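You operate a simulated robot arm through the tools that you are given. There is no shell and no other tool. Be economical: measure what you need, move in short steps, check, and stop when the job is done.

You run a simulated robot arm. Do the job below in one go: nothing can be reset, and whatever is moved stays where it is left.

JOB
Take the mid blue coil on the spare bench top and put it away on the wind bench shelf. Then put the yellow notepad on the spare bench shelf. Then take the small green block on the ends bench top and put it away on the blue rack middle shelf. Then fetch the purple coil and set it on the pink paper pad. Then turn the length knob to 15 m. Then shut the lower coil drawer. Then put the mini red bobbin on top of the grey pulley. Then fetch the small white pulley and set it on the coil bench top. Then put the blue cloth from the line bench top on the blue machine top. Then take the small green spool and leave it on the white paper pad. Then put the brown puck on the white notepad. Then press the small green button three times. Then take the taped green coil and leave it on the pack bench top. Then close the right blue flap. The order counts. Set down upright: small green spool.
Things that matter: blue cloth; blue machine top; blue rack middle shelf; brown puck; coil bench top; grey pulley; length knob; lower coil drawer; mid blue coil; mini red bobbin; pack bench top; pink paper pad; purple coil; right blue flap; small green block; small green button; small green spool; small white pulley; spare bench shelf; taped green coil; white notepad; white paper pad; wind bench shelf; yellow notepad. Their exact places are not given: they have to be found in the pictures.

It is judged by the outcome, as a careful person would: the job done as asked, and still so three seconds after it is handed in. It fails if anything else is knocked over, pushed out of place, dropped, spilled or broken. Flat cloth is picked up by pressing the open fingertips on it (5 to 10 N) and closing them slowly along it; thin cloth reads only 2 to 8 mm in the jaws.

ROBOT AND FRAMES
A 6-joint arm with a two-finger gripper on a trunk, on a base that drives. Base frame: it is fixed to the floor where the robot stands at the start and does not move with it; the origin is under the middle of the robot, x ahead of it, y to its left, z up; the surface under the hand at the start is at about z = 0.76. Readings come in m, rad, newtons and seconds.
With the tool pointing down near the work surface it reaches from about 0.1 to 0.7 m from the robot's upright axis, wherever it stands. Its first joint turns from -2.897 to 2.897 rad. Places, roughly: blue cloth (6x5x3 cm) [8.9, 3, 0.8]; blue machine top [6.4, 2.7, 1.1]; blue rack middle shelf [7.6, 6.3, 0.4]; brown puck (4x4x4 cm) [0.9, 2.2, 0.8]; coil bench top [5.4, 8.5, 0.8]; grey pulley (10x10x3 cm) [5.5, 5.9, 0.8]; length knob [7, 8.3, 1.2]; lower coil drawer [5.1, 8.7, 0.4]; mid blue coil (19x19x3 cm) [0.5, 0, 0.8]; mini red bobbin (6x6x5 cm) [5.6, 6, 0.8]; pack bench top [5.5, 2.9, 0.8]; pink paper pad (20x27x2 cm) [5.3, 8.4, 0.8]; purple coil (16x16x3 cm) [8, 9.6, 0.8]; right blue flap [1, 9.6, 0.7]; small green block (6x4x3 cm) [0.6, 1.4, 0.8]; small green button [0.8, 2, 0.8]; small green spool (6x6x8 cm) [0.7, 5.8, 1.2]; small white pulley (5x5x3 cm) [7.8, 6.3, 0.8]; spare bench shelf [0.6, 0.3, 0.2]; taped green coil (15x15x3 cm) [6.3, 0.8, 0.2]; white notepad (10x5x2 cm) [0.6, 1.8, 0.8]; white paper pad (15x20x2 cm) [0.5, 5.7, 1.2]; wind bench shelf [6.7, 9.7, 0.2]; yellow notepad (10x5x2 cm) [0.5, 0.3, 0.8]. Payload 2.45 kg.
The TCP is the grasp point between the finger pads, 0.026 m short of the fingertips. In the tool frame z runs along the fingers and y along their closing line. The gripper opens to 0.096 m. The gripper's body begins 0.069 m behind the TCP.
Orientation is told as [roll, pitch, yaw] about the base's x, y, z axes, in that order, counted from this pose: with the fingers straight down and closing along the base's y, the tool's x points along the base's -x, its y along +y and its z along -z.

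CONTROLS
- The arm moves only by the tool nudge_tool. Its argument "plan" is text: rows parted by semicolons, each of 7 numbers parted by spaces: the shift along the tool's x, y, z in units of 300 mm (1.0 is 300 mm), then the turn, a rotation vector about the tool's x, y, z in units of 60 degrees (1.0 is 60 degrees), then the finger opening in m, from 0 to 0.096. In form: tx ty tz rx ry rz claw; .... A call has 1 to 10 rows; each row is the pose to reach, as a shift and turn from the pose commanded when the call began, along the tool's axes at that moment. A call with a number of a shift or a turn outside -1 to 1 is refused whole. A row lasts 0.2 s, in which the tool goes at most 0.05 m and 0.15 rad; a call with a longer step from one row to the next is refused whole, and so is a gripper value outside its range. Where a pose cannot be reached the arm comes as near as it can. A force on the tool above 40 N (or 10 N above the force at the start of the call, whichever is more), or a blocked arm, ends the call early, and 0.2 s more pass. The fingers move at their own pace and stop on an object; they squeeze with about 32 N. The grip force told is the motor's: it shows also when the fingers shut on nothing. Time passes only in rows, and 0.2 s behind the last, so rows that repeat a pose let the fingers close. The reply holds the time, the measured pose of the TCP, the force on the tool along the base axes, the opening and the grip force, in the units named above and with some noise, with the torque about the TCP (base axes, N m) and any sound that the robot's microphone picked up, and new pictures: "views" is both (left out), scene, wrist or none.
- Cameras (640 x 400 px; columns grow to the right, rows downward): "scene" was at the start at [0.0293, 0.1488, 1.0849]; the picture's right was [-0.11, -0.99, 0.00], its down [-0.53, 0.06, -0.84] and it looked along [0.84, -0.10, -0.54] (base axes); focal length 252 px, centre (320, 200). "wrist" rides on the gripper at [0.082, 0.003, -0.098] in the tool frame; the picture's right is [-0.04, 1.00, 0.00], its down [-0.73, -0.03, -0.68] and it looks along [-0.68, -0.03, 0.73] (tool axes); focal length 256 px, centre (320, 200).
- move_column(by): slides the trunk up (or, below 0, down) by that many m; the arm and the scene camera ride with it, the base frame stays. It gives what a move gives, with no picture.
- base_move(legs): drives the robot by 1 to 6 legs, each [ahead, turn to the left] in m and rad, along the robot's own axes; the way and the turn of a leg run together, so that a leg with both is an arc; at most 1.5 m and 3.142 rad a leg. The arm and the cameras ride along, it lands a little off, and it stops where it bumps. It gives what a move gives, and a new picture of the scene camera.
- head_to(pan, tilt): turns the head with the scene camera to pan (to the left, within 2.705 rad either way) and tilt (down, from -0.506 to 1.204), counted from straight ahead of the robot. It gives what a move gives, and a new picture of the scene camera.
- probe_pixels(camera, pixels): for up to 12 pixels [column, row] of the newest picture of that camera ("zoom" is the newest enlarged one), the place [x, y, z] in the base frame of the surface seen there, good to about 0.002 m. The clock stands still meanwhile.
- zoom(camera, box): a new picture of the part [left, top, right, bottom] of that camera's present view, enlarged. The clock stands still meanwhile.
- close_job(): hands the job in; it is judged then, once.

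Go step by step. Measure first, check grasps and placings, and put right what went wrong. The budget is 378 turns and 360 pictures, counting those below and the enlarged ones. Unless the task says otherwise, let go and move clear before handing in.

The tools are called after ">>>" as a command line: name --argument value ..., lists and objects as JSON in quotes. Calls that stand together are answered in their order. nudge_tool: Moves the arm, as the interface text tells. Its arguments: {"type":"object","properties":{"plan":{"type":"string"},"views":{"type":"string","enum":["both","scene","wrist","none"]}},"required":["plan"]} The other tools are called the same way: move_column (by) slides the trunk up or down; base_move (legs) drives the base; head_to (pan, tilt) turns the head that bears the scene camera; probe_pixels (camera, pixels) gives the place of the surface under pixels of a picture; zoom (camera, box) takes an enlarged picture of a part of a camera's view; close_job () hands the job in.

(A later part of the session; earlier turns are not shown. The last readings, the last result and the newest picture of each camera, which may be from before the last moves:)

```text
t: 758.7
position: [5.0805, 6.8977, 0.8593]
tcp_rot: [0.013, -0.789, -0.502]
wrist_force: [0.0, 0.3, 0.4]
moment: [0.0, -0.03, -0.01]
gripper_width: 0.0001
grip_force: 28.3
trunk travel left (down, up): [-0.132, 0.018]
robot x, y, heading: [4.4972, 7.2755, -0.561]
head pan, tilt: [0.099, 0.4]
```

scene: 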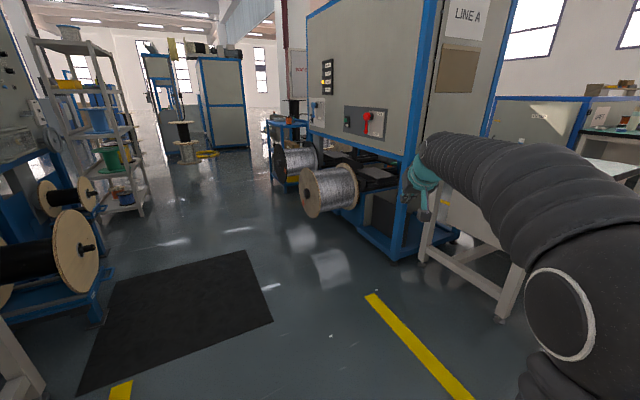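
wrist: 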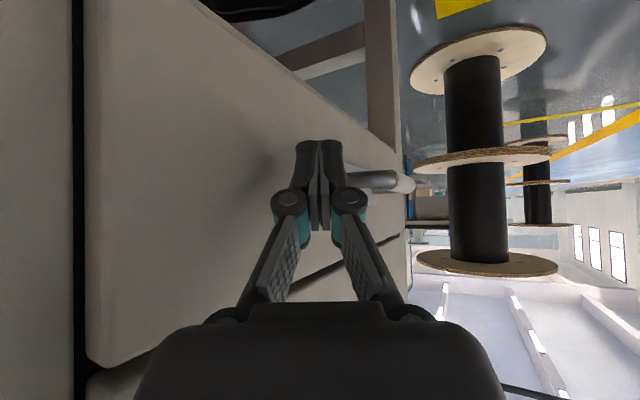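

>>> nudge_tool --plan "0.05 0 -0.12 0 0.11 0 0; 0.1 0 -0.24 0 0.22 0 0; 0.15 0 -0.36 0 0.33 0 0; 0.2 0 -0.48 0 0.44 0 0.04; 0.25 0 -0.58 0 0.55 0 0.06; 0.3 0 -0.66 0 0.66 0 0.06; 0.3 0 -0.7 0 0.755 0 0.06; 0.3 0 -0.7 0 0.755 0 0.06" --views "none"

>>> base_move --legs '[[0, -0.75]]'

>>> head_to --pan 0.2 --tilt 0.4

```text
t: 760.5
position: [4.893, 6.9987, 0.9422]
tcp_rot: [0.01, 0.002, -0.492]
wrist_force: [-0.5, 0.2, -1.0]
moment: [-0.02, 0.0, 0.02]
gripper_width: 0.0598
grip_force: 0.0
trunk travel left (down, up): [-0.132, 0.018]
robot x, y, heading: [4.4957, 7.2739, -0.56]
head pan, tilt: [0.099, 0.4]
```

```text
t: 762.9
position: [4.605, 6.8041, 0.941]
tcp_rot: [0.01, 0.0, -1.235]
wrist_force: [-0.4, -0.1, 0.2]
moment: [0.01, 0.01, 0.0]
gripper_width: 0.0603
grip_force: 0.0
trunk travel left (down, up): [-0.132, 0.018]
robot x, y, heading: [4.4969, 7.2735, -1.305]
head pan, tilt: [0.099, 0.4]
```

scene: 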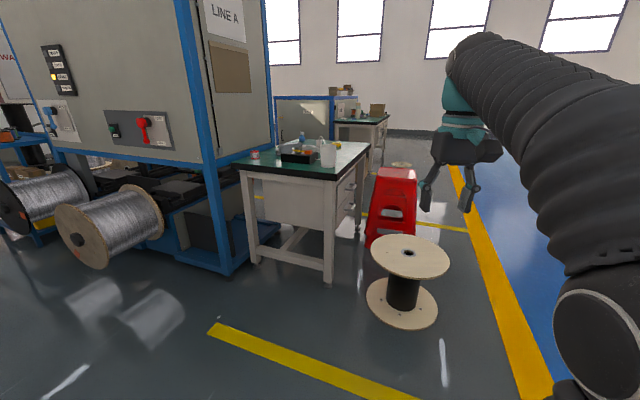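

```text
t: 763.5
position: [4.604, 6.8054, 0.9415]
tcp_rot: [0.012, 0.001, -1.234]
wrist_force: [0.8, 0.3, 0.2]
moment: [0.03, 0.01, -0.03]
gripper_width: 0.06
grip_force: 0.0
trunk travel left (down, up): [-0.132, 0.018]
robot x, y, heading: [4.5002, 7.2717, -1.3]
head pan, tilt: [0.201, 0.4]
```

scene: 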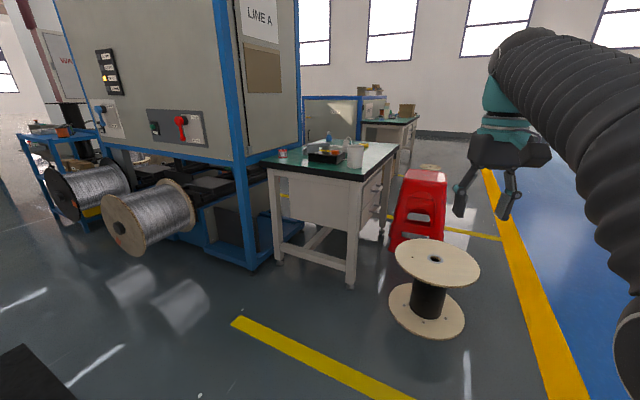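

>>> zoom --camera "scene" --box '[255, 120, 415, 200]'

>>> probe_pixels --camera "zoom" --pixels '[[110, 130], [300, 150], [400, 140], [30, 165], [430, 200], [260, 155], [170, 170], [490, 250]]'

```text
4.00 times, centred on (335, 160) of scene
```

zoom: 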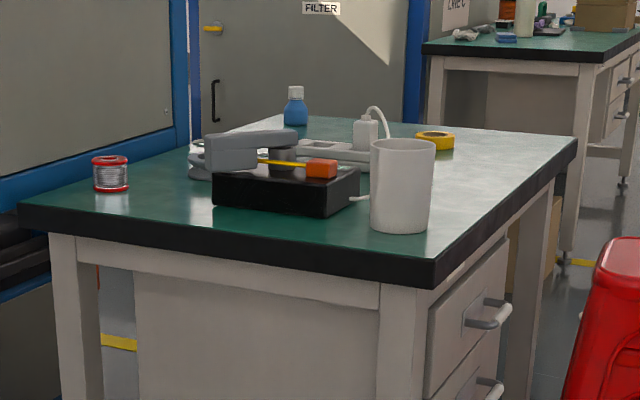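

```text
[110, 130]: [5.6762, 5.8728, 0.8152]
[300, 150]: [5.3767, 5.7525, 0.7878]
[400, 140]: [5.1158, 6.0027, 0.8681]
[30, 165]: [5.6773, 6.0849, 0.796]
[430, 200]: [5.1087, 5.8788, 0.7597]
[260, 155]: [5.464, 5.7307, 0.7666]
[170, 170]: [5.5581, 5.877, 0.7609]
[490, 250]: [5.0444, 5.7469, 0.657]
```

>>> base_move --legs '[[0, 0.884], [1.04, 0], [0, -1.155]]'

>>> head_to --pan 0 --tilt 0.6

```text
t: 774.1
position: [5.4571, 6.3987, 0.9418]
tcp_rot: [0.009, 0.001, -1.45]
wrist_force: [0.0, 0.3, 0.9]
moment: [-0.04, 0.0, 0.0]
gripper_width: 0.06
grip_force: 0.0
trunk travel left (down, up): [-0.132, 0.018]
robot x, y, heading: [5.4557, 6.8812, -1.519]
head pan, tilt: [0.201, 0.4]
```

scene: 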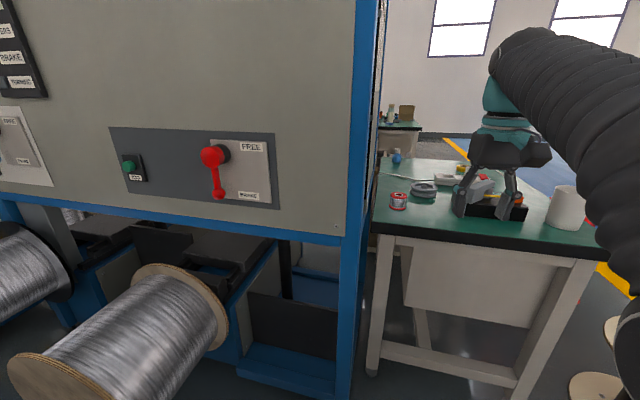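

```text
t: 774.8
position: [5.4573, 6.3985, 0.9414]
tcp_rot: [0.011, 0.001, -1.449]
wrist_force: [-0.1, 0.1, -0.1]
moment: [0.03, 0.02, -0.01]
gripper_width: 0.0601
grip_force: 0.0
trunk travel left (down, up): [-0.132, 0.018]
robot x, y, heading: [5.4564, 6.8843, -1.52]
head pan, tilt: [0.0, 0.6]
```

scene: 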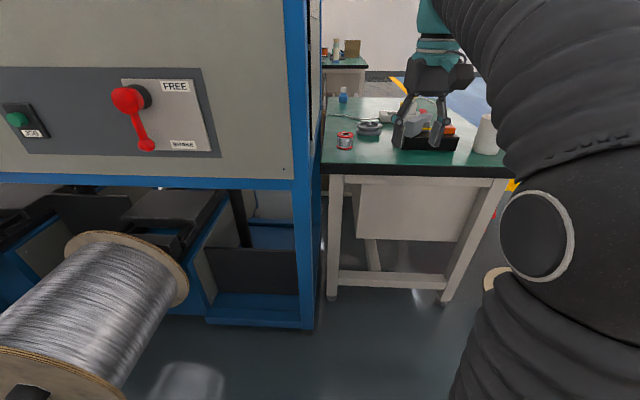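

>>> zoom --camera "scene" --box '[310, 80, 510, 200]'

>>> probe_pixels --camera "zoom" --pixels '[[110, 170], [110, 210], [88, 185], [132, 185], [185, 135], [185, 145], [160, 150], [215, 150], [300, 205], [50, 240], [185, 170], [330, 140]]'

```text
3.20 times, centred on (410, 140) of scene
```

zoom: 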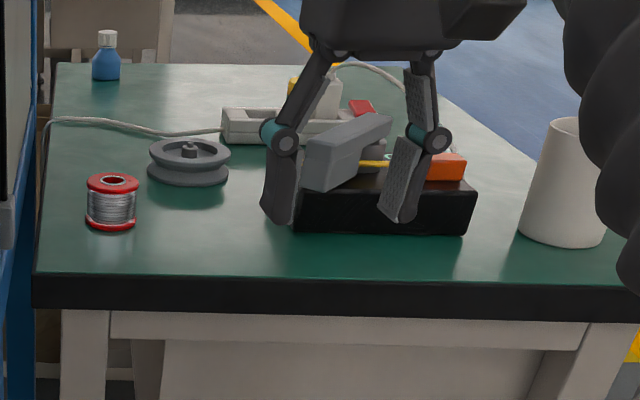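

```text
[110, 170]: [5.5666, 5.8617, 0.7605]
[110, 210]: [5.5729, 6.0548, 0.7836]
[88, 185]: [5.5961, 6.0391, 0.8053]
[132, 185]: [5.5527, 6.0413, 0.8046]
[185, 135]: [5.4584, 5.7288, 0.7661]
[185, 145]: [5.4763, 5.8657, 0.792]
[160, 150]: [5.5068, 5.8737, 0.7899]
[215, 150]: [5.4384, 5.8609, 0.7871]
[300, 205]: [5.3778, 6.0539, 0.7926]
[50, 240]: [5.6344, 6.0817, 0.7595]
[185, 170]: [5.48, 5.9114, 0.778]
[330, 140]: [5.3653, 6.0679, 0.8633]
```

>>> zoom --camera "scene" --box '[330, 110, 390, 155]'

>>> probe_pixels --camera "zoom" --pixels '[[420, 80], [420, 105], [350, 110], [480, 110], [420, 145], [300, 110], [535, 110], [150, 190], [150, 230], [80, 220], [215, 220], [420, 60]]'

```text
8.89 times, centred on (360, 132) of scene
```

zoom: 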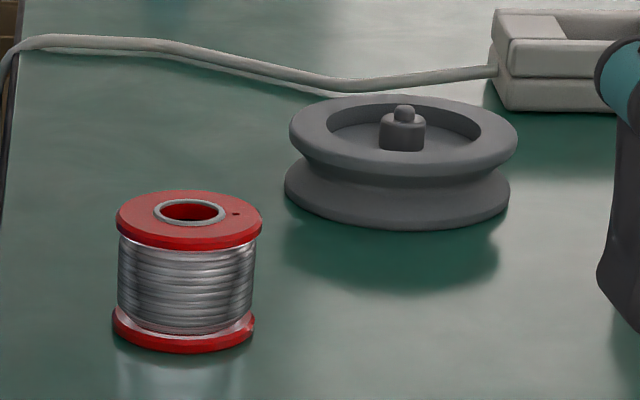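

```text
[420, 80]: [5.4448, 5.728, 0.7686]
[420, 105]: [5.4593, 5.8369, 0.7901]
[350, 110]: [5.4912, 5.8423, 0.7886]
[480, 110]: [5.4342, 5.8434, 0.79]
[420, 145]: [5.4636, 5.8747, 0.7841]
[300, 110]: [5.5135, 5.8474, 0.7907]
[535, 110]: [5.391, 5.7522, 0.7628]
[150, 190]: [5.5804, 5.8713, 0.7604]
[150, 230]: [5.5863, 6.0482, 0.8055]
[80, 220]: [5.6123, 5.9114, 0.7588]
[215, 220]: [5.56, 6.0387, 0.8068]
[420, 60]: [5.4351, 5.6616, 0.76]
```

The pulley has a recess with a hub and the bobbin has a hole, so centring matters. Driving closer, slightly to the right to clear the machine frame.

>>> base_move --legs '[[0, -0.23], [0.35, 0], [0, 0.18]]'

>>> head_to --pan 0 --tilt 0.8

>>> zoom --camera "scene" --box '[260, 100, 420, 200]'

```text
t: 778.6
position: [5.3678, 6.0535, 0.94]
tcp_rot: [0.01, 0.0, -1.501]
wrist_force: [-0.3, -0.3, -0.1]
moment: [0.01, 0.02, -0.01]
gripper_width: 0.06
grip_force: 0.0
trunk travel left (down, up): [-0.132, 0.018]
robot x, y, heading: [5.3888, 6.5358, -1.576]
head pan, tilt: [0.0, 0.6]
```

scene: 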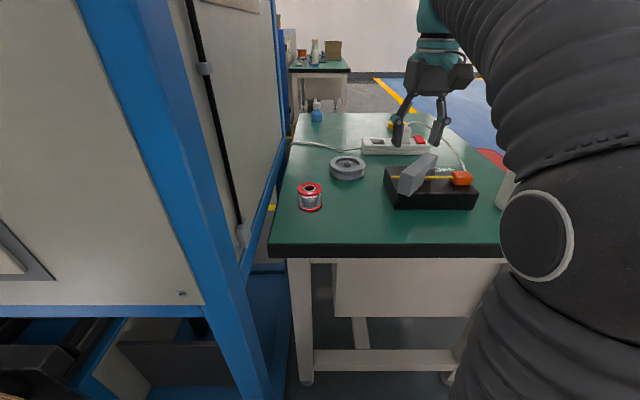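

```text
t: 779.3
position: [5.3676, 6.0545, 0.941]
tcp_rot: [0.012, 0.0, -1.503]
wrist_force: [0.7, -0.3, -1.1]
moment: [0.02, 0.0, 0.0]
gripper_width: 0.06
grip_force: 0.0
trunk travel left (down, up): [-0.132, 0.018]
robot x, y, heading: [5.3915, 6.5336, -1.572]
head pan, tilt: [0.0, 0.799]
```

scene: 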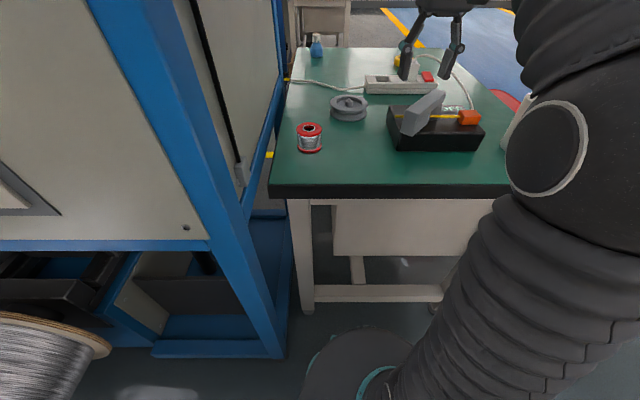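

```text
4.00 times, centred on (340, 150) of scene
```

zoom: 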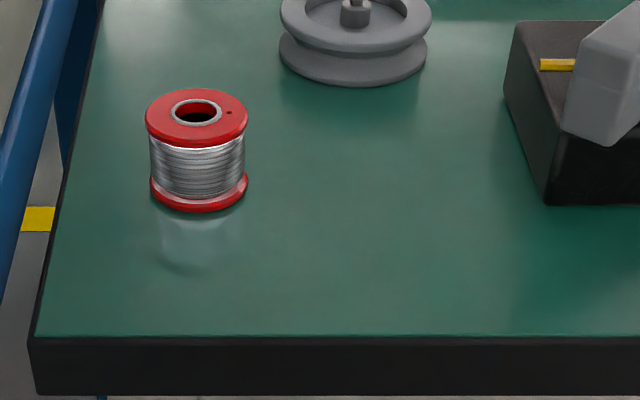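

>>> probe_pixels --camera "zoom" --pixels '[[150, 117], [243, 120], [197, 94], [197, 140], [170, 112], [222, 112], [356, 15], [356, 5], [285, 15], [427, 15], [355, 45], [320, 45]]'

>>> zoom --camera "scene" --box '[310, 80, 390, 130]'

>>> probe_pixels --camera "zoom" --pixels '[[312, 140], [312, 120], [165, 170], [460, 170], [312, 225], [312, 115], [220, 150], [400, 150], [312, 165], [270, 165]]'

```text
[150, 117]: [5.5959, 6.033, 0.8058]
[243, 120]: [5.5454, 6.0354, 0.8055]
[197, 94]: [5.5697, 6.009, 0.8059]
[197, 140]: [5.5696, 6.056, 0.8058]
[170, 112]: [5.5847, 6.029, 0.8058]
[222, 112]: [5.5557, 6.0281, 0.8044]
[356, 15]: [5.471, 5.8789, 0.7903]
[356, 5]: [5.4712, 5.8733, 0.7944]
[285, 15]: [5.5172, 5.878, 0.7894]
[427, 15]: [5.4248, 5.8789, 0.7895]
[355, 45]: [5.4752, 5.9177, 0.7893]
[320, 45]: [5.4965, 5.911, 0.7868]
```

```text
8.00 times, centred on (350, 105) of scene
```

zoom: 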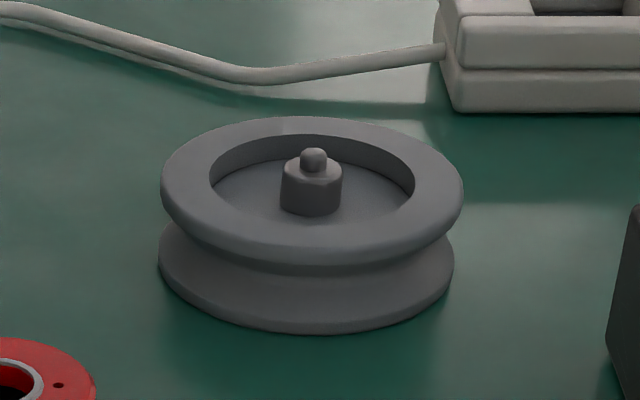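

```text
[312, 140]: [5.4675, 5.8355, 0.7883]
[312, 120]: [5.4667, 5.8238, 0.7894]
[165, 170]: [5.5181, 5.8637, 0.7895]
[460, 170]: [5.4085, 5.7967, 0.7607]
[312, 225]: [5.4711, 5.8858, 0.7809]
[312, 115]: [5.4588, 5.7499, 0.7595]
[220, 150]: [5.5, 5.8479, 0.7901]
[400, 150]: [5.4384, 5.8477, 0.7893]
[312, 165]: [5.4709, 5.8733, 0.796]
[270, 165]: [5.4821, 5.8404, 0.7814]
```

Pulley centre (5.4705, 5.871), recess r≈0.0325; bobbin centre (5.5705, 6.0325), r≈0.028. Moving above the bobbin.

>>> nudge_tool --plan "-0.024 0.134 0 0 0 0 0.08; -0.048 0.268 0 0 0 0 0.08; -0.071 0.402 0 0 0 0 0.08; -0.095 0.536 0 0 0 0 0.08; -0.119 0.67 0.05 0 0 0 0.08; -0.119 0.67 0.2 0 0 0 0.08; -0.119 0.67 0.2 0 0 0 0.08" --views "both"

```text
t: 780.9
position: [5.5717, 6.0341, 0.8829]
tcp_rot: [0.011, 0.001, -1.503]
wrist_force: [-0.3, 0.2, 0.4]
moment: [0.01, 0.0, 0.01]
gripper_width: 0.0797
grip_force: 0.0
trunk travel left (down, up): [-0.132, 0.018]
robot x, y, heading: [5.3912, 6.5379, -1.57]
head pan, tilt: [0.0, 0.799]
```

scene: 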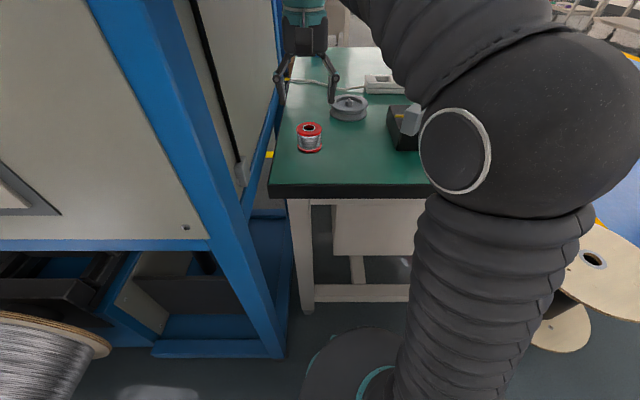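
wrist: 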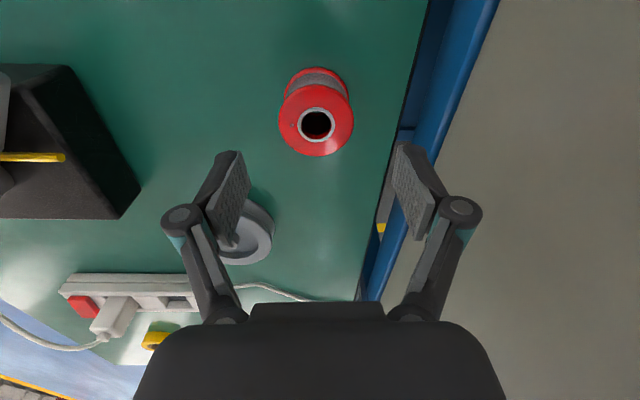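

>>> nudge_tool --plan "0.005 -0.004 0.1 0 0 0 0.07; 0.005 -0.004 0.2 0 0 0 0.07; 0.005 -0.004 0.26 0 0 0 0.07; 0.005 -0.004 0.26 0 0 0 0.03; 0.005 -0.004 0.26 0 0 0 0.03; 0.005 -0.004 0.26 0 0 0 0.03; 0.005 -0.004 0.16 0 0 0 0.03; 0.005 -0.004 0.0 0 0 0 0.03; 0.005 -0.004 0.0 0 0 0 0.03" --views "wrist"

```text
t: 782.9
position: [5.5685, 6.0345, 0.8834]
tcp_rot: [0.009, 0.001, -1.505]
wrist_force: [-0.7, 0.0, -1.8]
moment: [0.02, -0.01, 0.03]
gripper_width: 0.0545
grip_force: 32.0
trunk travel left (down, up): [-0.132, 0.018]
robot x, y, heading: [5.3876, 6.5347, -1.572]
head pan, tilt: [0.0, 0.799]
```

wrist: 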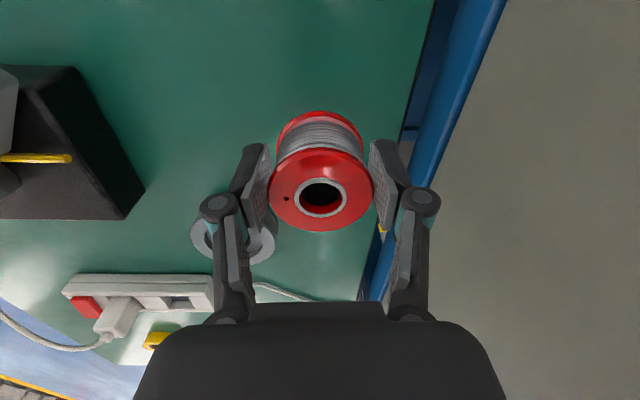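

Held. Measuring the bobbin's centre relative to the TCP.

>>> probe_pixels --camera "wrist" --pixels '[[271, 190], [371, 190], [320, 230], [295, 197], [347, 197], [320, 220], [320, 176], [320, 153]]'

```text
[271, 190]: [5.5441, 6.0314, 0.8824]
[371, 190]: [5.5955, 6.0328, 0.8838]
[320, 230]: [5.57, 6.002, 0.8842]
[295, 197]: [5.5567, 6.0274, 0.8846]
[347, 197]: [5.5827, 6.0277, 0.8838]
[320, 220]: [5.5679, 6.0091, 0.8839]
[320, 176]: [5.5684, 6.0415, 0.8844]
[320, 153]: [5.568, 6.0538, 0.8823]
```

>>> nudge_tool --plan "-0.1 -0.072 -0.02 0 0 0 0.03; -0.2 -0.145 -0.02 0 0 0 0.03; -0.3 -0.217 -0.02 0 0 0 0.03; -0.4 -0.29 -0.02 0 0 0 0.03; -0.506 -0.362 -0.02 0 0 0 0.03; -0.506 -0.362 0 0 0 0 0.03; -0.506 -0.362 0 0 0 0 0.03" --views "both"

>>> zoom --camera "scene" --box '[310, 70, 390, 130]'

```text
t: 784.5
position: [5.4722, 5.8744, 0.8818]
tcp_rot: [0.01, 0.003, -1.503]
wrist_force: [0.5, 0.5, -1.5]
moment: [0.01, -0.01, -0.01]
gripper_width: 0.0543
grip_force: 32.0
trunk travel left (down, up): [-0.132, 0.018]
robot x, y, heading: [5.3964, 6.5368, -1.573]
head pan, tilt: [0.0, 0.799]
```

scene: 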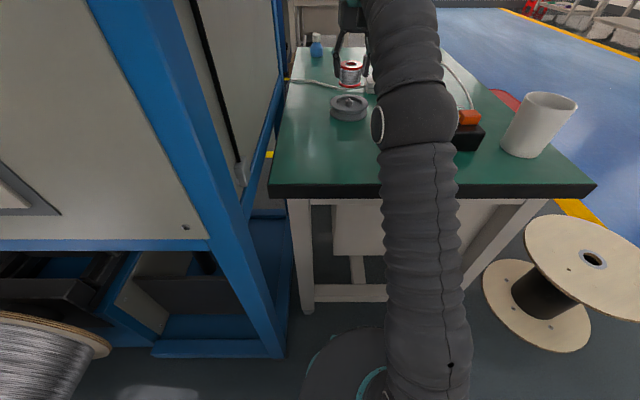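
wrist: 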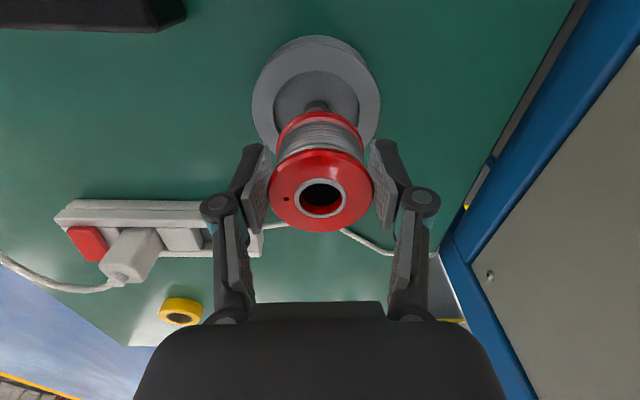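

```text
6.67 times, centred on (350, 100) of scene
```

zoom: 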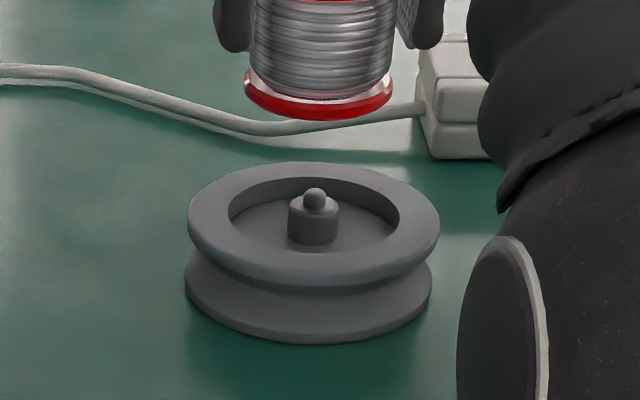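

>>> probe_pixels --camera "wrist" --pixels '[[255, 100], [377, 100], [316, 45], [317, 103], [271, 190], [371, 190], [320, 230], [320, 151]]'

>>> nudge_tool --plan "0 0 0.05 0 0 0 0.03; 0 0 0.1 0 0 0 0.03; 0 0 0.1 0 0 0 0.03" --views "both"

>>> zoom --camera "scene" --box '[310, 70, 390, 130]'

```text
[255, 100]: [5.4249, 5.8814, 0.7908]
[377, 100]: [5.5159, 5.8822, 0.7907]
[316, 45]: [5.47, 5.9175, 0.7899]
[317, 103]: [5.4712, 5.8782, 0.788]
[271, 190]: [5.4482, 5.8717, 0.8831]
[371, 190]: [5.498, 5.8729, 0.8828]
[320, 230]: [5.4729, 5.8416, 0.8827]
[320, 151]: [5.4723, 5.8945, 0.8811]
```

```text
t: 785.3
position: [5.471, 5.8745, 0.8512]
tcp_rot: [0.009, 0.001, -1.501]
wrist_force: [0.8, -0.1, -1.9]
moment: [0.0, 0.03, -0.01]
gripper_width: 0.0543
grip_force: 31.8
trunk travel left (down, up): [-0.132, 0.018]
robot x, y, heading: [5.3867, 6.5327, -1.571]
head pan, tilt: [0.0, 0.799]
```

scene: 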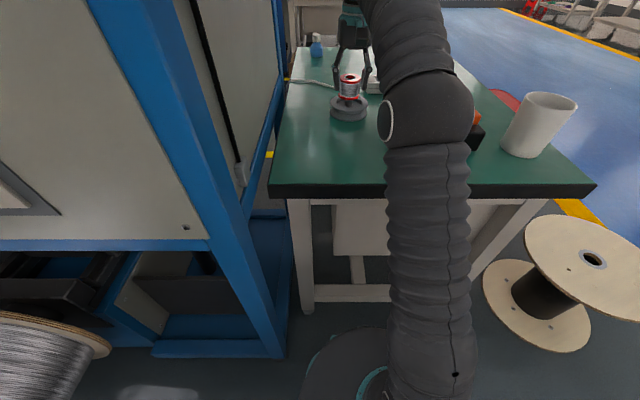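
wrist: 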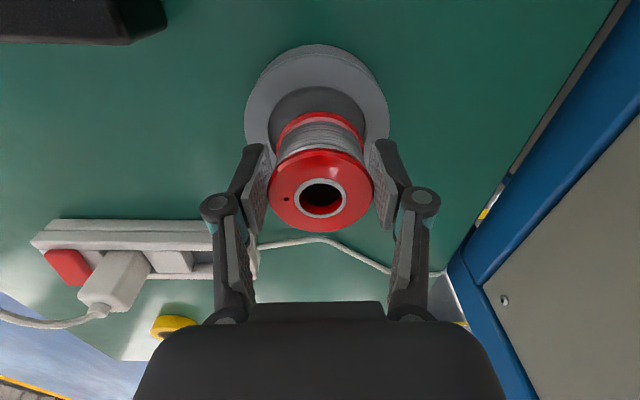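

```text
6.67 times, centred on (350, 100) of scene
```

zoom: 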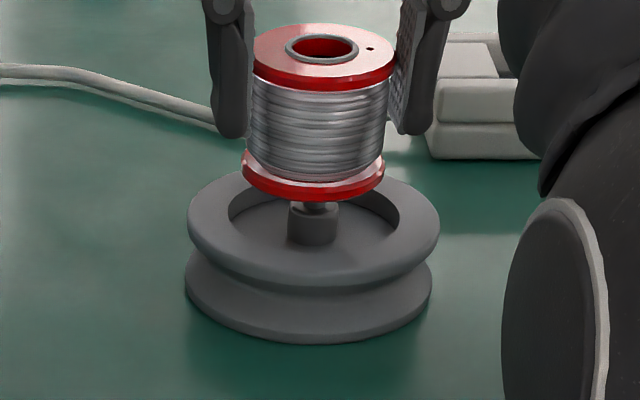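

Alignment is within about 2 mm; applying a small correction and lowering gently.

>>> nudge_tool --plan "0.007 -0.006 0.01 0 0 0 0.03; 0.007 -0.006 0.03 0 0 0 0.03; 0.007 -0.006 0.05 0 0 0 0.03; 0.007 -0.006 0.065 0 0 0 0.03; 0.007 -0.006 0.075 0 0 0 0.03; 0.007 -0.006 0.075 0 0 0 0.03" --views "wrist"

>>> zoom --camera "scene" --box '[310, 70, 390, 130]'

```text
t: 786.7
position: [5.4703, 5.878, 0.8313]
tcp_rot: [0.011, -0.001, -1.503]
wrist_force: [-2.0, 0.9, 26.9]
moment: [-0.26, 0.0, 0.11]
gripper_width: 0.0546
grip_force: 31.7
trunk travel left (down, up): [-0.132, 0.018]
robot x, y, heading: [5.3898, 6.5365, -1.571]
head pan, tilt: [0.0, 0.799]
```

wrist: 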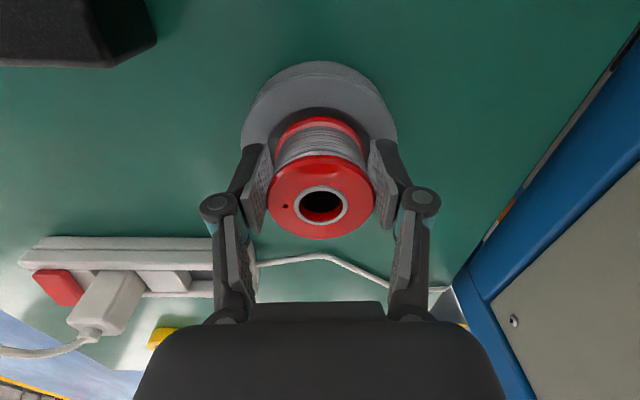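

```text
6.67 times, centred on (350, 100) of scene
```

zoom: 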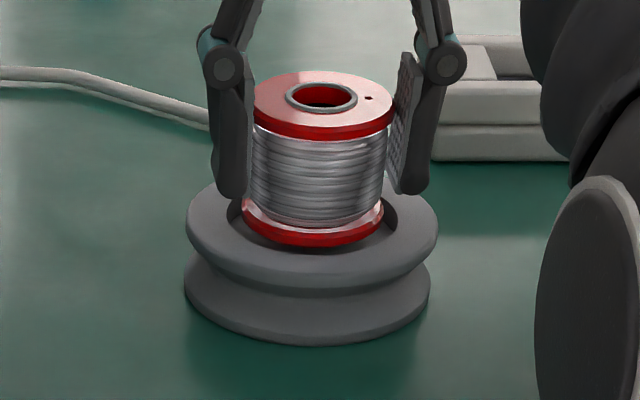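

Contact (27 N), and the flange sits inside the recess. Releasing.

>>> nudge_tool --plan "0 0 -0.004 0 0 0 0.056; 0 0 -0.004 0 0 0 0.068; 0 0 -0.004 0 0 0 0.075; 0 0 -0.004 0 0 0 0.075; 0 0 -0.1 0 0 0 0.075; 0 0 -0.22 0 0 0 0.075; 0 0 -0.35 0 0 0 0.075; 0 0 -0.35 0 0 0 0.075" --views "scene"

>>> zoom --camera "scene" --box '[310, 70, 390, 130]'

```text
t: 788.5
position: [5.4669, 5.8964, 0.9077]
tcp_rot: [0.011, -0.002, -1.503]
wrist_force: [-0.4, -0.1, 0.1]
moment: [0.02, 0.0, -0.01]
gripper_width: 0.075
grip_force: 0.0
out of reach, approached as far as the arm can: row 7, 8
trunk travel left (down, up): [-0.132, 0.018]
robot x, y, heading: [5.391, 6.5374, -1.572]
head pan, tilt: [0.0, 0.799]
```

scene: 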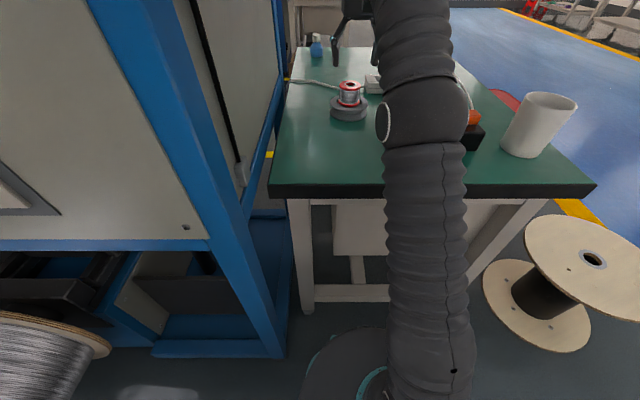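

```text
6.67 times, centred on (350, 100) of scene
```

zoom: 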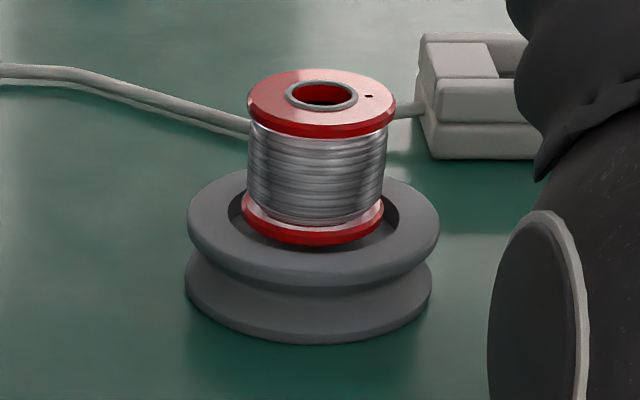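

The bobbin sits upright on the pulley. Next: the small white pulley in the tray on the blue rack.

>>> nudge_tool --plan "0.14 0 -0.04 0 0 0 0.075; 0.28 0 -0.08 0 0 0 0.075; 0.42 0 -0.12 0 0 0 0.075; 0.56 0 -0.16 0 0 0 0.075; 0.66 0 -0.2 0 0 0 0.075; 0.66 0 -0.2 0 0 0 0.075" --views "none"

>>> base_move --legs '[[-0.6, 0], [0, 1.571], [1.1, 0], [1.1, 0], [0, -1.571]]'

>>> head_to --pan 0.2 --tilt 0.6

```text
t: 789.9
position: [5.4519, 6.096, 0.969]
tcp_rot: [0.013, 0.001, -1.502]
wrist_force: [-0.5, 0.2, -0.6]
moment: [0.01, 0.02, -0.01]
gripper_width: 0.0752
grip_force: 0.0
trunk travel left (down, up): [-0.132, 0.018]
robot x, y, heading: [5.3905, 6.534, -1.577]
head pan, tilt: [0.0, 0.799]
```

```text
t: 811.5
position: [7.645, 6.7142, 0.9685]
tcp_rot: [0.01, 0.0, -1.5]
wrist_force: [0.5, -0.1, -0.4]
moment: [0.01, 0.0, -0.02]
gripper_width: 0.0753
grip_force: 0.1
trunk travel left (down, up): [-0.132, 0.018]
robot x, y, heading: [7.5843, 7.1536, -1.571]
head pan, tilt: [0.0, 0.799]
```

scene: 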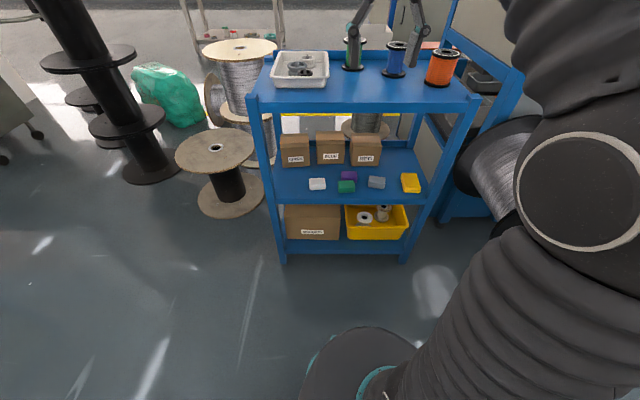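

```text
t: 812.2
position: [7.6457, 6.7156, 0.9688]
tcp_rot: [0.01, 0.0, -1.499]
wrist_force: [-0.4, 0.2, 1.1]
moment: [-0.03, -0.02, -0.01]
gripper_width: 0.0751
grip_force: 0.1
trunk travel left (down, up): [-0.132, 0.018]
robot x, y, heading: [7.5825, 7.1572, -1.565]
head pan, tilt: [0.201, 0.6]
```

scene: 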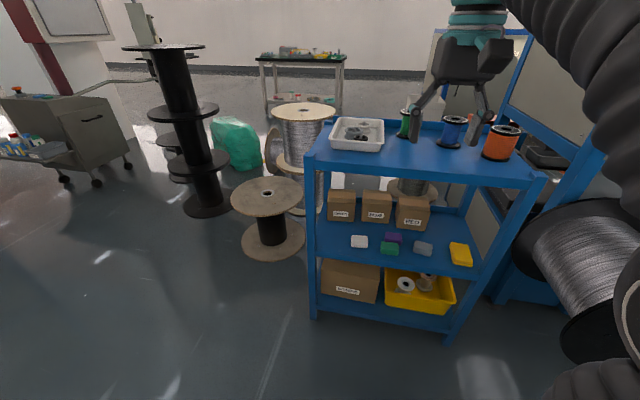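

>>> base_move --legs '[[0.22, 0]]'

>>> zoom --camera "scene" --box '[300, 80, 420, 180]'

```text
t: 813.9
position: [7.6462, 6.4934, 0.9696]
tcp_rot: [0.009, 0.0, -1.5]
wrist_force: [-0.2, 0.8, -0.2]
moment: [0.02, 0.0, 0.01]
gripper_width: 0.0749
grip_force: 0.1
trunk travel left (down, up): [-0.132, 0.018]
robot x, y, heading: [7.5836, 6.9355, -1.572]
head pan, tilt: [0.201, 0.6]
```

scene: 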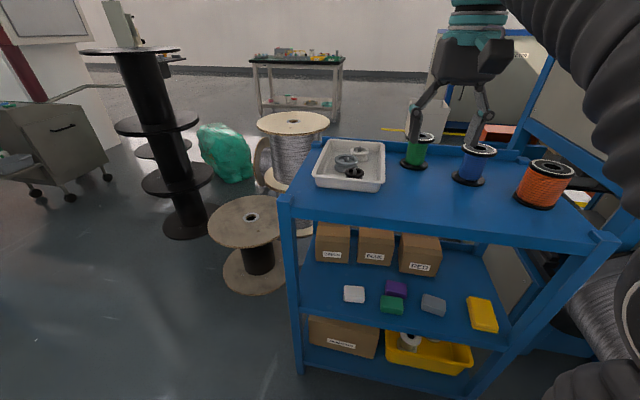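

```text
4.00 times, centred on (360, 130) of scene
```

zoom: 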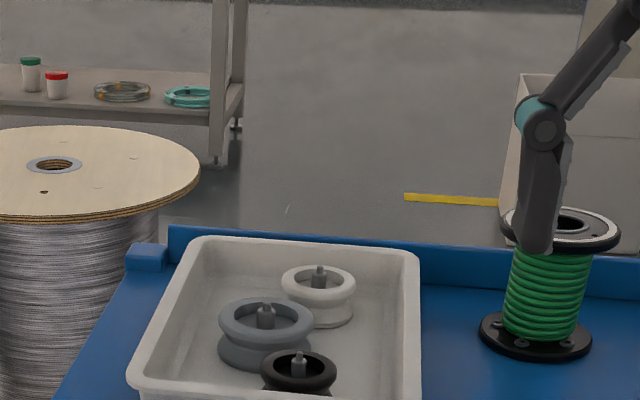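

>>> zoom --camera "scene" --box '[310, 125, 400, 195]'

>>> probe_pixels --camera "zoom" --pixels '[[310, 180], [400, 180], [355, 165], [355, 200], [355, 150], [180, 220], [330, 240], [310, 300], [460, 170], [60, 300], [480, 350], [355, 225]]'

```text
5.71 times, centred on (355, 160) of scene
```

zoom: 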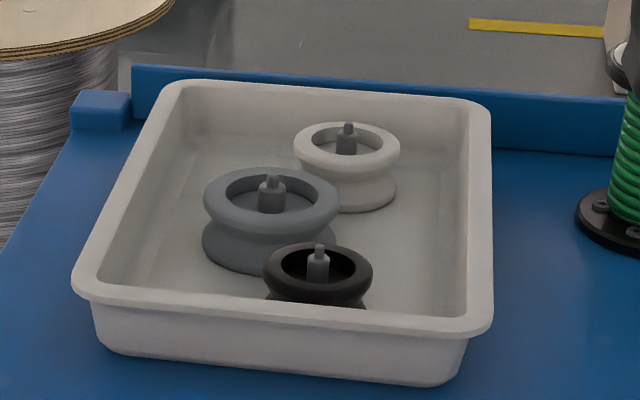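

```text
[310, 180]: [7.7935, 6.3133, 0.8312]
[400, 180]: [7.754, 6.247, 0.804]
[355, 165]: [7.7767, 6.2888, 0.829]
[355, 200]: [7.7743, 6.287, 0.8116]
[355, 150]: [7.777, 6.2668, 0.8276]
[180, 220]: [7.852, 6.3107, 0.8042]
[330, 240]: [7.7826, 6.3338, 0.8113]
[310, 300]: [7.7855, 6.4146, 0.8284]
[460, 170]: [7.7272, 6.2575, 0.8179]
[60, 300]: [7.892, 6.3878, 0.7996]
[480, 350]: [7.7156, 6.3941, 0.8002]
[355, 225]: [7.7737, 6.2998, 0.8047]
```

>>> probe_pixels --camera "zoom" --pixels '[[299, 152], [394, 155], [346, 126], [346, 175], [346, 128], [348, 127], [210, 190], [335, 195], [270, 262], [318, 247], [275, 172]]'

```text
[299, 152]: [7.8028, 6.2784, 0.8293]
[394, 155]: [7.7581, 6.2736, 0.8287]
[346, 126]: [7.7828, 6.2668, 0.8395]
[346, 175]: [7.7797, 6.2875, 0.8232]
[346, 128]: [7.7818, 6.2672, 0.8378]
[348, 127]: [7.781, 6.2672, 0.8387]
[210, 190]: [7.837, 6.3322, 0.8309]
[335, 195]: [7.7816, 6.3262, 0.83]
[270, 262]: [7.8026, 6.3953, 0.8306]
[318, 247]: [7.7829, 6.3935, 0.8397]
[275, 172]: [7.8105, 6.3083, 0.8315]
```

White pulley centre is (7.781, 6.268), tray floor z 0.804. Moving above it with the fingers open 0.06.

>>> nudge_tool --plan "-0.13 0.066 0 0 0 0 0.065; -0.26 0.132 0 0 0 0 0.065; -0.39 0.198 0 0 0 0 0.065; -0.52 0.264 0 0 0 0 0.065; -0.65 0.33 0.05 0 0 0 0.062; -0.781 0.396 0.1 0 0 0 0.062; -0.781 0.396 0.24 0 0 0 0.062; -0.781 0.396 0.24 0 0 0 0.062" --views "wrist"

```text
t: 815.7
position: [7.7757, 6.2849, 0.8786]
tcp_rot: [0.01, -0.003, -1.5]
wrist_force: [-0.1, 0.1, -0.2]
moment: [0.02, 0.01, -0.02]
gripper_width: 0.0623
grip_force: 0.0
out of reach, approached as far as the arm can: row 3, 4, 5, 6, 7, 8
trunk travel left (down, up): [-0.132, 0.018]
robot x, y, heading: [7.5842, 6.9337, -1.571]
head pan, tilt: [0.201, 0.6]
```

wrist: 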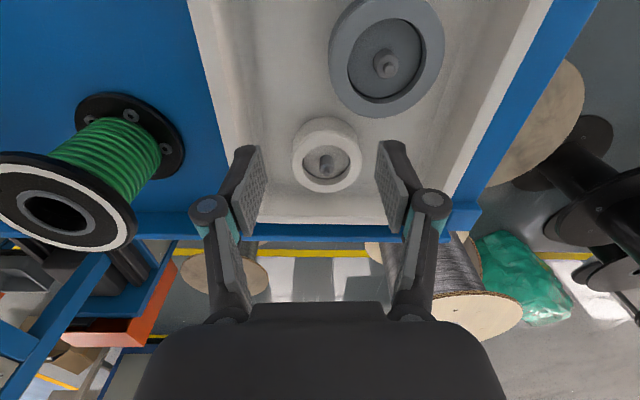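

>>> base_move --legs '[[0.04, 0]]'

>>> zoom --camera "wrist" --box '[180, 60, 460, 240]'

>>> probe_pixels --camera "zoom" --pixels '[[320, 200], [320, 230], [250, 220], [400, 220], [320, 180], [320, 270]]'

```text
t: 816.6
position: [7.7751, 6.2467, 0.8786]
tcp_rot: [0.009, -0.002, -1.501]
wrist_force: [-0.2, 0.3, -0.4]
moment: [0.02, -0.02, -0.01]
gripper_width: 0.0619
grip_force: 0.1
trunk travel left (down, up): [-0.132, 0.018]
robot x, y, heading: [7.5843, 6.894, -1.566]
head pan, tilt: [0.201, 0.6]
```

scene: 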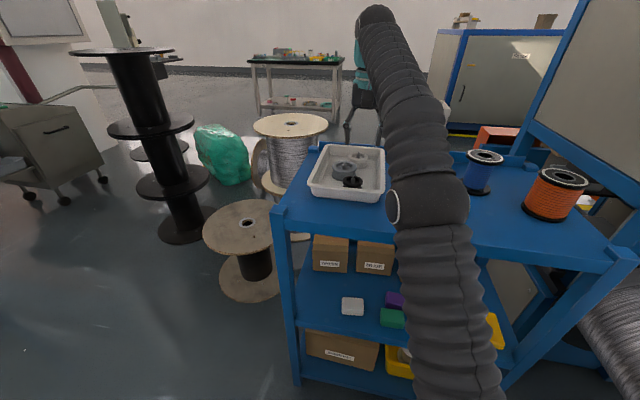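

```text
2.22 times, centred on (320, 150) of wrist
```

zoom: 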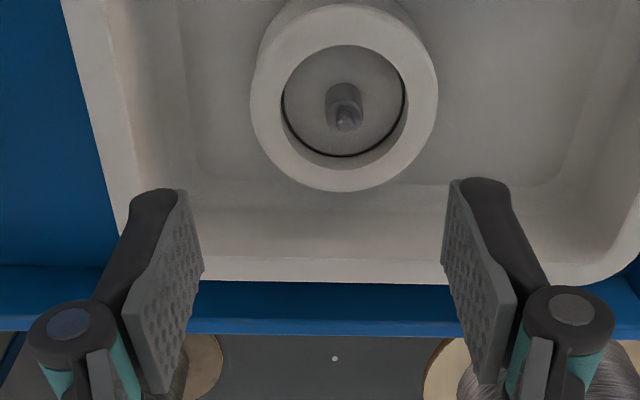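

```text
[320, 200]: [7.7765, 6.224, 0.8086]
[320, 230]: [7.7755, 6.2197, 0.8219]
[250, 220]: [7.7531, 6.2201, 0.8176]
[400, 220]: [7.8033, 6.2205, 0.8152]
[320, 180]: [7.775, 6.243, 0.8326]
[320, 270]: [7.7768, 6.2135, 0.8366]
```

>>> nudge_tool --plan "0.069 0.025 0 0 0 0 0.062; 0.069 0.025 0.08 0 0 0 0.062; 0.069 0.025 0.149 0 0 0 0.062; 0.069 0.025 0.149 0 0 0 0.03; 0.069 0.025 0.149 0 0 0 0.03; 0.069 0.025 0.149 0 0 0 0.03" --views "wrist"

```text
t: 818.0
position: [7.782, 6.2652, 0.8327]
tcp_rot: [0.01, 0.0, -1.502]
wrist_force: [0.4, -0.3, 0.7]
moment: [0.03, 0.06, -0.01]
gripper_width: 0.0484
grip_force: 32.2
trunk travel left (down, up): [-0.132, 0.018]
robot x, y, heading: [7.5856, 6.8947, -1.577]
head pan, tilt: [0.201, 0.6]
```

wrist: 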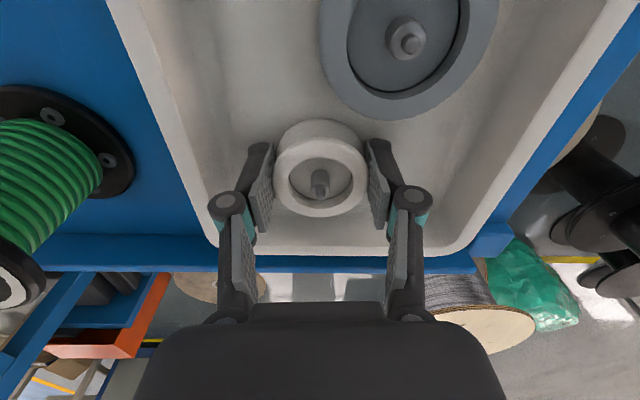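

Gripped. Lifting and backing away.

>>> nudge_tool --plan "0 0 -0.1 0 0 0 0.03; 0.03 0 -0.22 0 0 0 0.03; 0.1 0 -0.34 0 0 0 0.03; 0.2 0 -0.4 0 0 0 0.03; 0.32 0 -0.42 0 0 0 0.03; 0.44 0 -0.44 0 0 0 0.03; 0.56 0 -0.45 0 0 0 0.03; 0.64 0 -0.46 0 0 0 0.03; 0.64 0 -0.46 0 0 0 0.03" --views "wrist"

>>> base_move --legs '[[-0.28, 0], [0, -1.571], [1.2, 0], [1.0, 0], [0, -1.571]]'

```text
t: 820.0
position: [7.7663, 6.458, 0.9714]
tcp_rot: [0.01, -0.002, -1.501]
wrist_force: [0.0, -0.4, -1.0]
moment: [0.05, 0.0, 0.02]
gripper_width: 0.0487
grip_force: 31.5
out of reach, approached as far as the arm can: row 3, 4, 5
trunk travel left (down, up): [-0.132, 0.018]
robot x, y, heading: [7.5853, 6.8937, -1.572]
head pan, tilt: [0.201, 0.6]
```

wrist: 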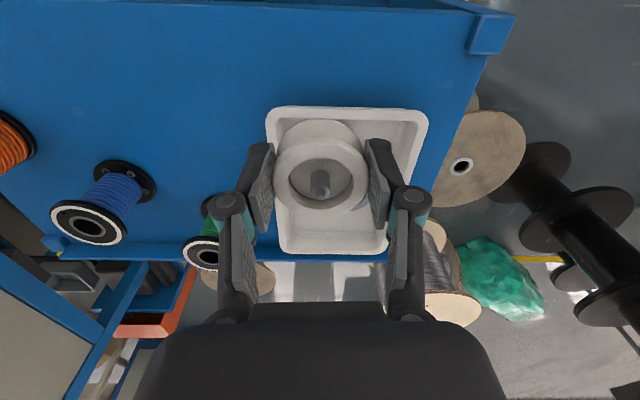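

```text
t: 840.1
position: [5.1951, 7.6138, 0.9706]
tcp_rot: [0.011, -0.001, 1.661]
wrist_force: [0.9, -0.4, -1.2]
moment: [-0.02, 0.03, 0.0]
gripper_width: 0.0485
grip_force: 31.0
trunk travel left (down, up): [-0.132, 0.018]
robot x, y, heading: [5.3874, 7.183, 1.59]
head pan, tilt: [0.201, 0.6]
```

scene: 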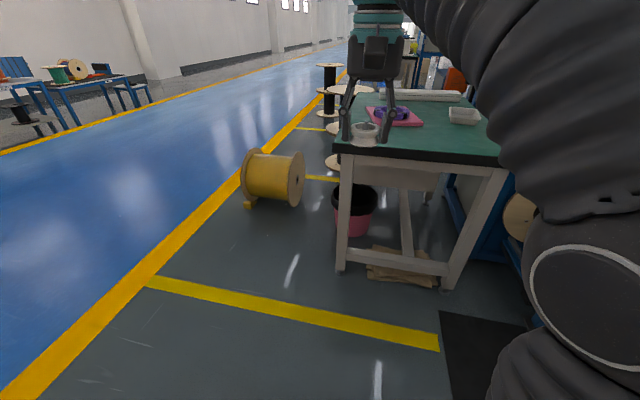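

>>> base_move --legs '[[0.45, 0]]'

>>> head_to --pan 0 --tilt 0.8

```text
t: 842.8
position: [5.1883, 8.0584, 0.9716]
tcp_rot: [0.01, -0.002, 1.662]
wrist_force: [-0.3, 0.3, -0.7]
moment: [-0.03, 0.01, -0.02]
gripper_width: 0.0486
grip_force: 31.6
trunk travel left (down, up): [-0.132, 0.018]
robot x, y, heading: [5.3812, 7.6288, 1.585]
head pan, tilt: [0.201, 0.6]
```

scene: 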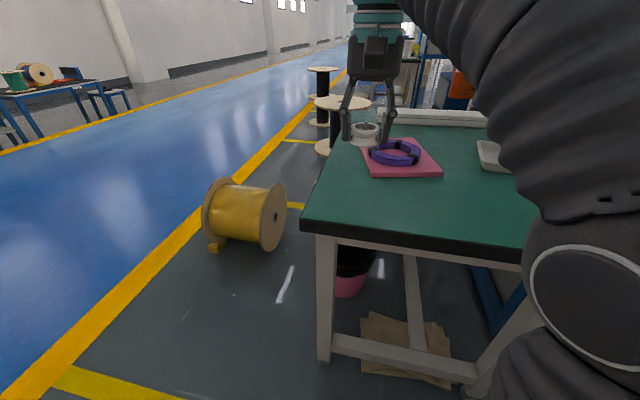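

```text
t: 843.5
position: [5.1887, 8.0591, 0.9721]
tcp_rot: [0.009, -0.001, 1.661]
wrist_force: [0.8, -0.1, -0.1]
moment: [-0.01, 0.02, 0.0]
gripper_width: 0.0482
grip_force: 32.0
trunk travel left (down, up): [-0.132, 0.018]
robot x, y, heading: [5.3802, 7.6241, 1.591]
head pan, tilt: [0.0, 0.799]
```

scene: 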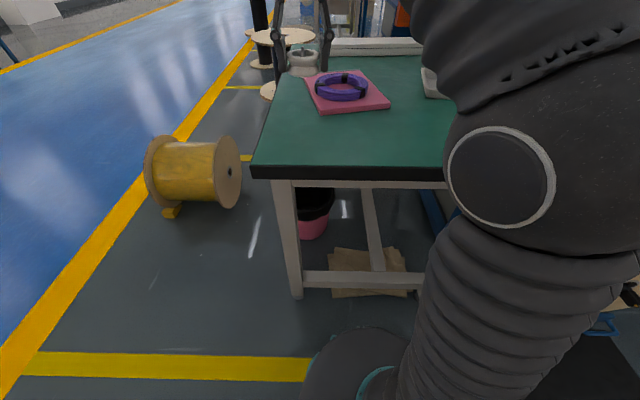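

>>> nudge_tool --plan "-0.063 -0.12 0 0 0 0 0.03; -0.127 -0.24 0 0 0 0 0.03; -0.19 -0.36 0 0 0 0 0.03; -0.254 -0.48 0.06 0 0 0 0.03; -0.317 -0.6 0.15 0 0 0 0.03; -0.317 -0.6 0.3 0 0 0 0.03; -0.317 -0.6 0.45 0 0 0 0.03; -0.317 -0.6 0.57 0 0 0 0.03; -0.317 -0.6 0.6 0 0 0 0.03; -0.317 -0.6 0.6 0 0 0 0.03" --views "both"

```text
t: 845.7
position: [5.3562, 8.1694, 0.7874]
tcp_rot: [0.01, -0.001, 1.66]
wrist_force: [-1.0, 0.8, 2.4]
moment: [0.01, -0.08, -0.02]
gripper_width: 0.0481
grip_force: 32.7
trunk travel left (down, up): [-0.132, 0.018]
robot x, y, heading: [5.381, 7.6271, 1.588]
head pan, tilt: [0.0, 0.799]
```

scene: 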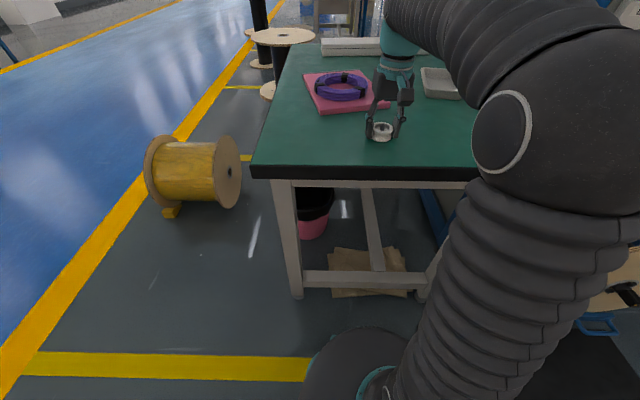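
wrist: 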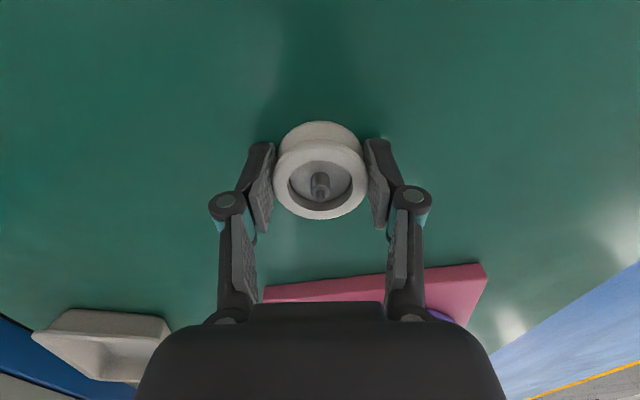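

Touching the table. Releasing and retracting.

>>> nudge_tool --plan "0 0 0 0 0 0 0.065; 0 0 0 0 0 0 0.065; 0 0 0 0 0 0 0.065; 0 0 -0.12 0 0 0 0.065; 0 0 -0.28 0 0 0 0.065; 0 0 -0.44 0 0 0 0.065; 0.15 0 -0.55 0 0 0 0.065; 0.3 0 -0.6 0 0 0 0.065; 0.3 0 -0.6 0 0 0 0.065" --views "scene"

>>> zoom --camera "scene" --box '[260, 40, 480, 180]'

```text
refused: row 7 steps farther than a row can; nothing moved
```

```text
2.86 times, centred on (370, 110) of scene
```

zoom: 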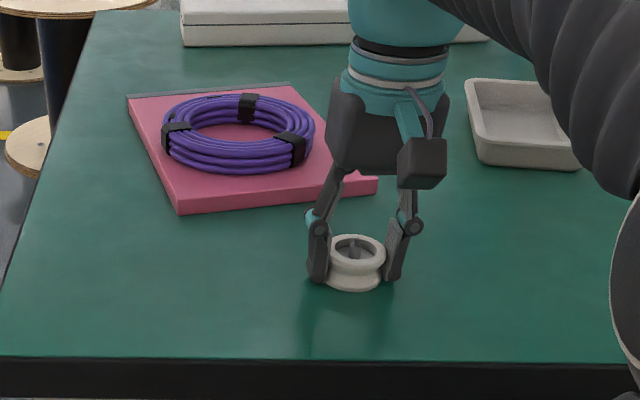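

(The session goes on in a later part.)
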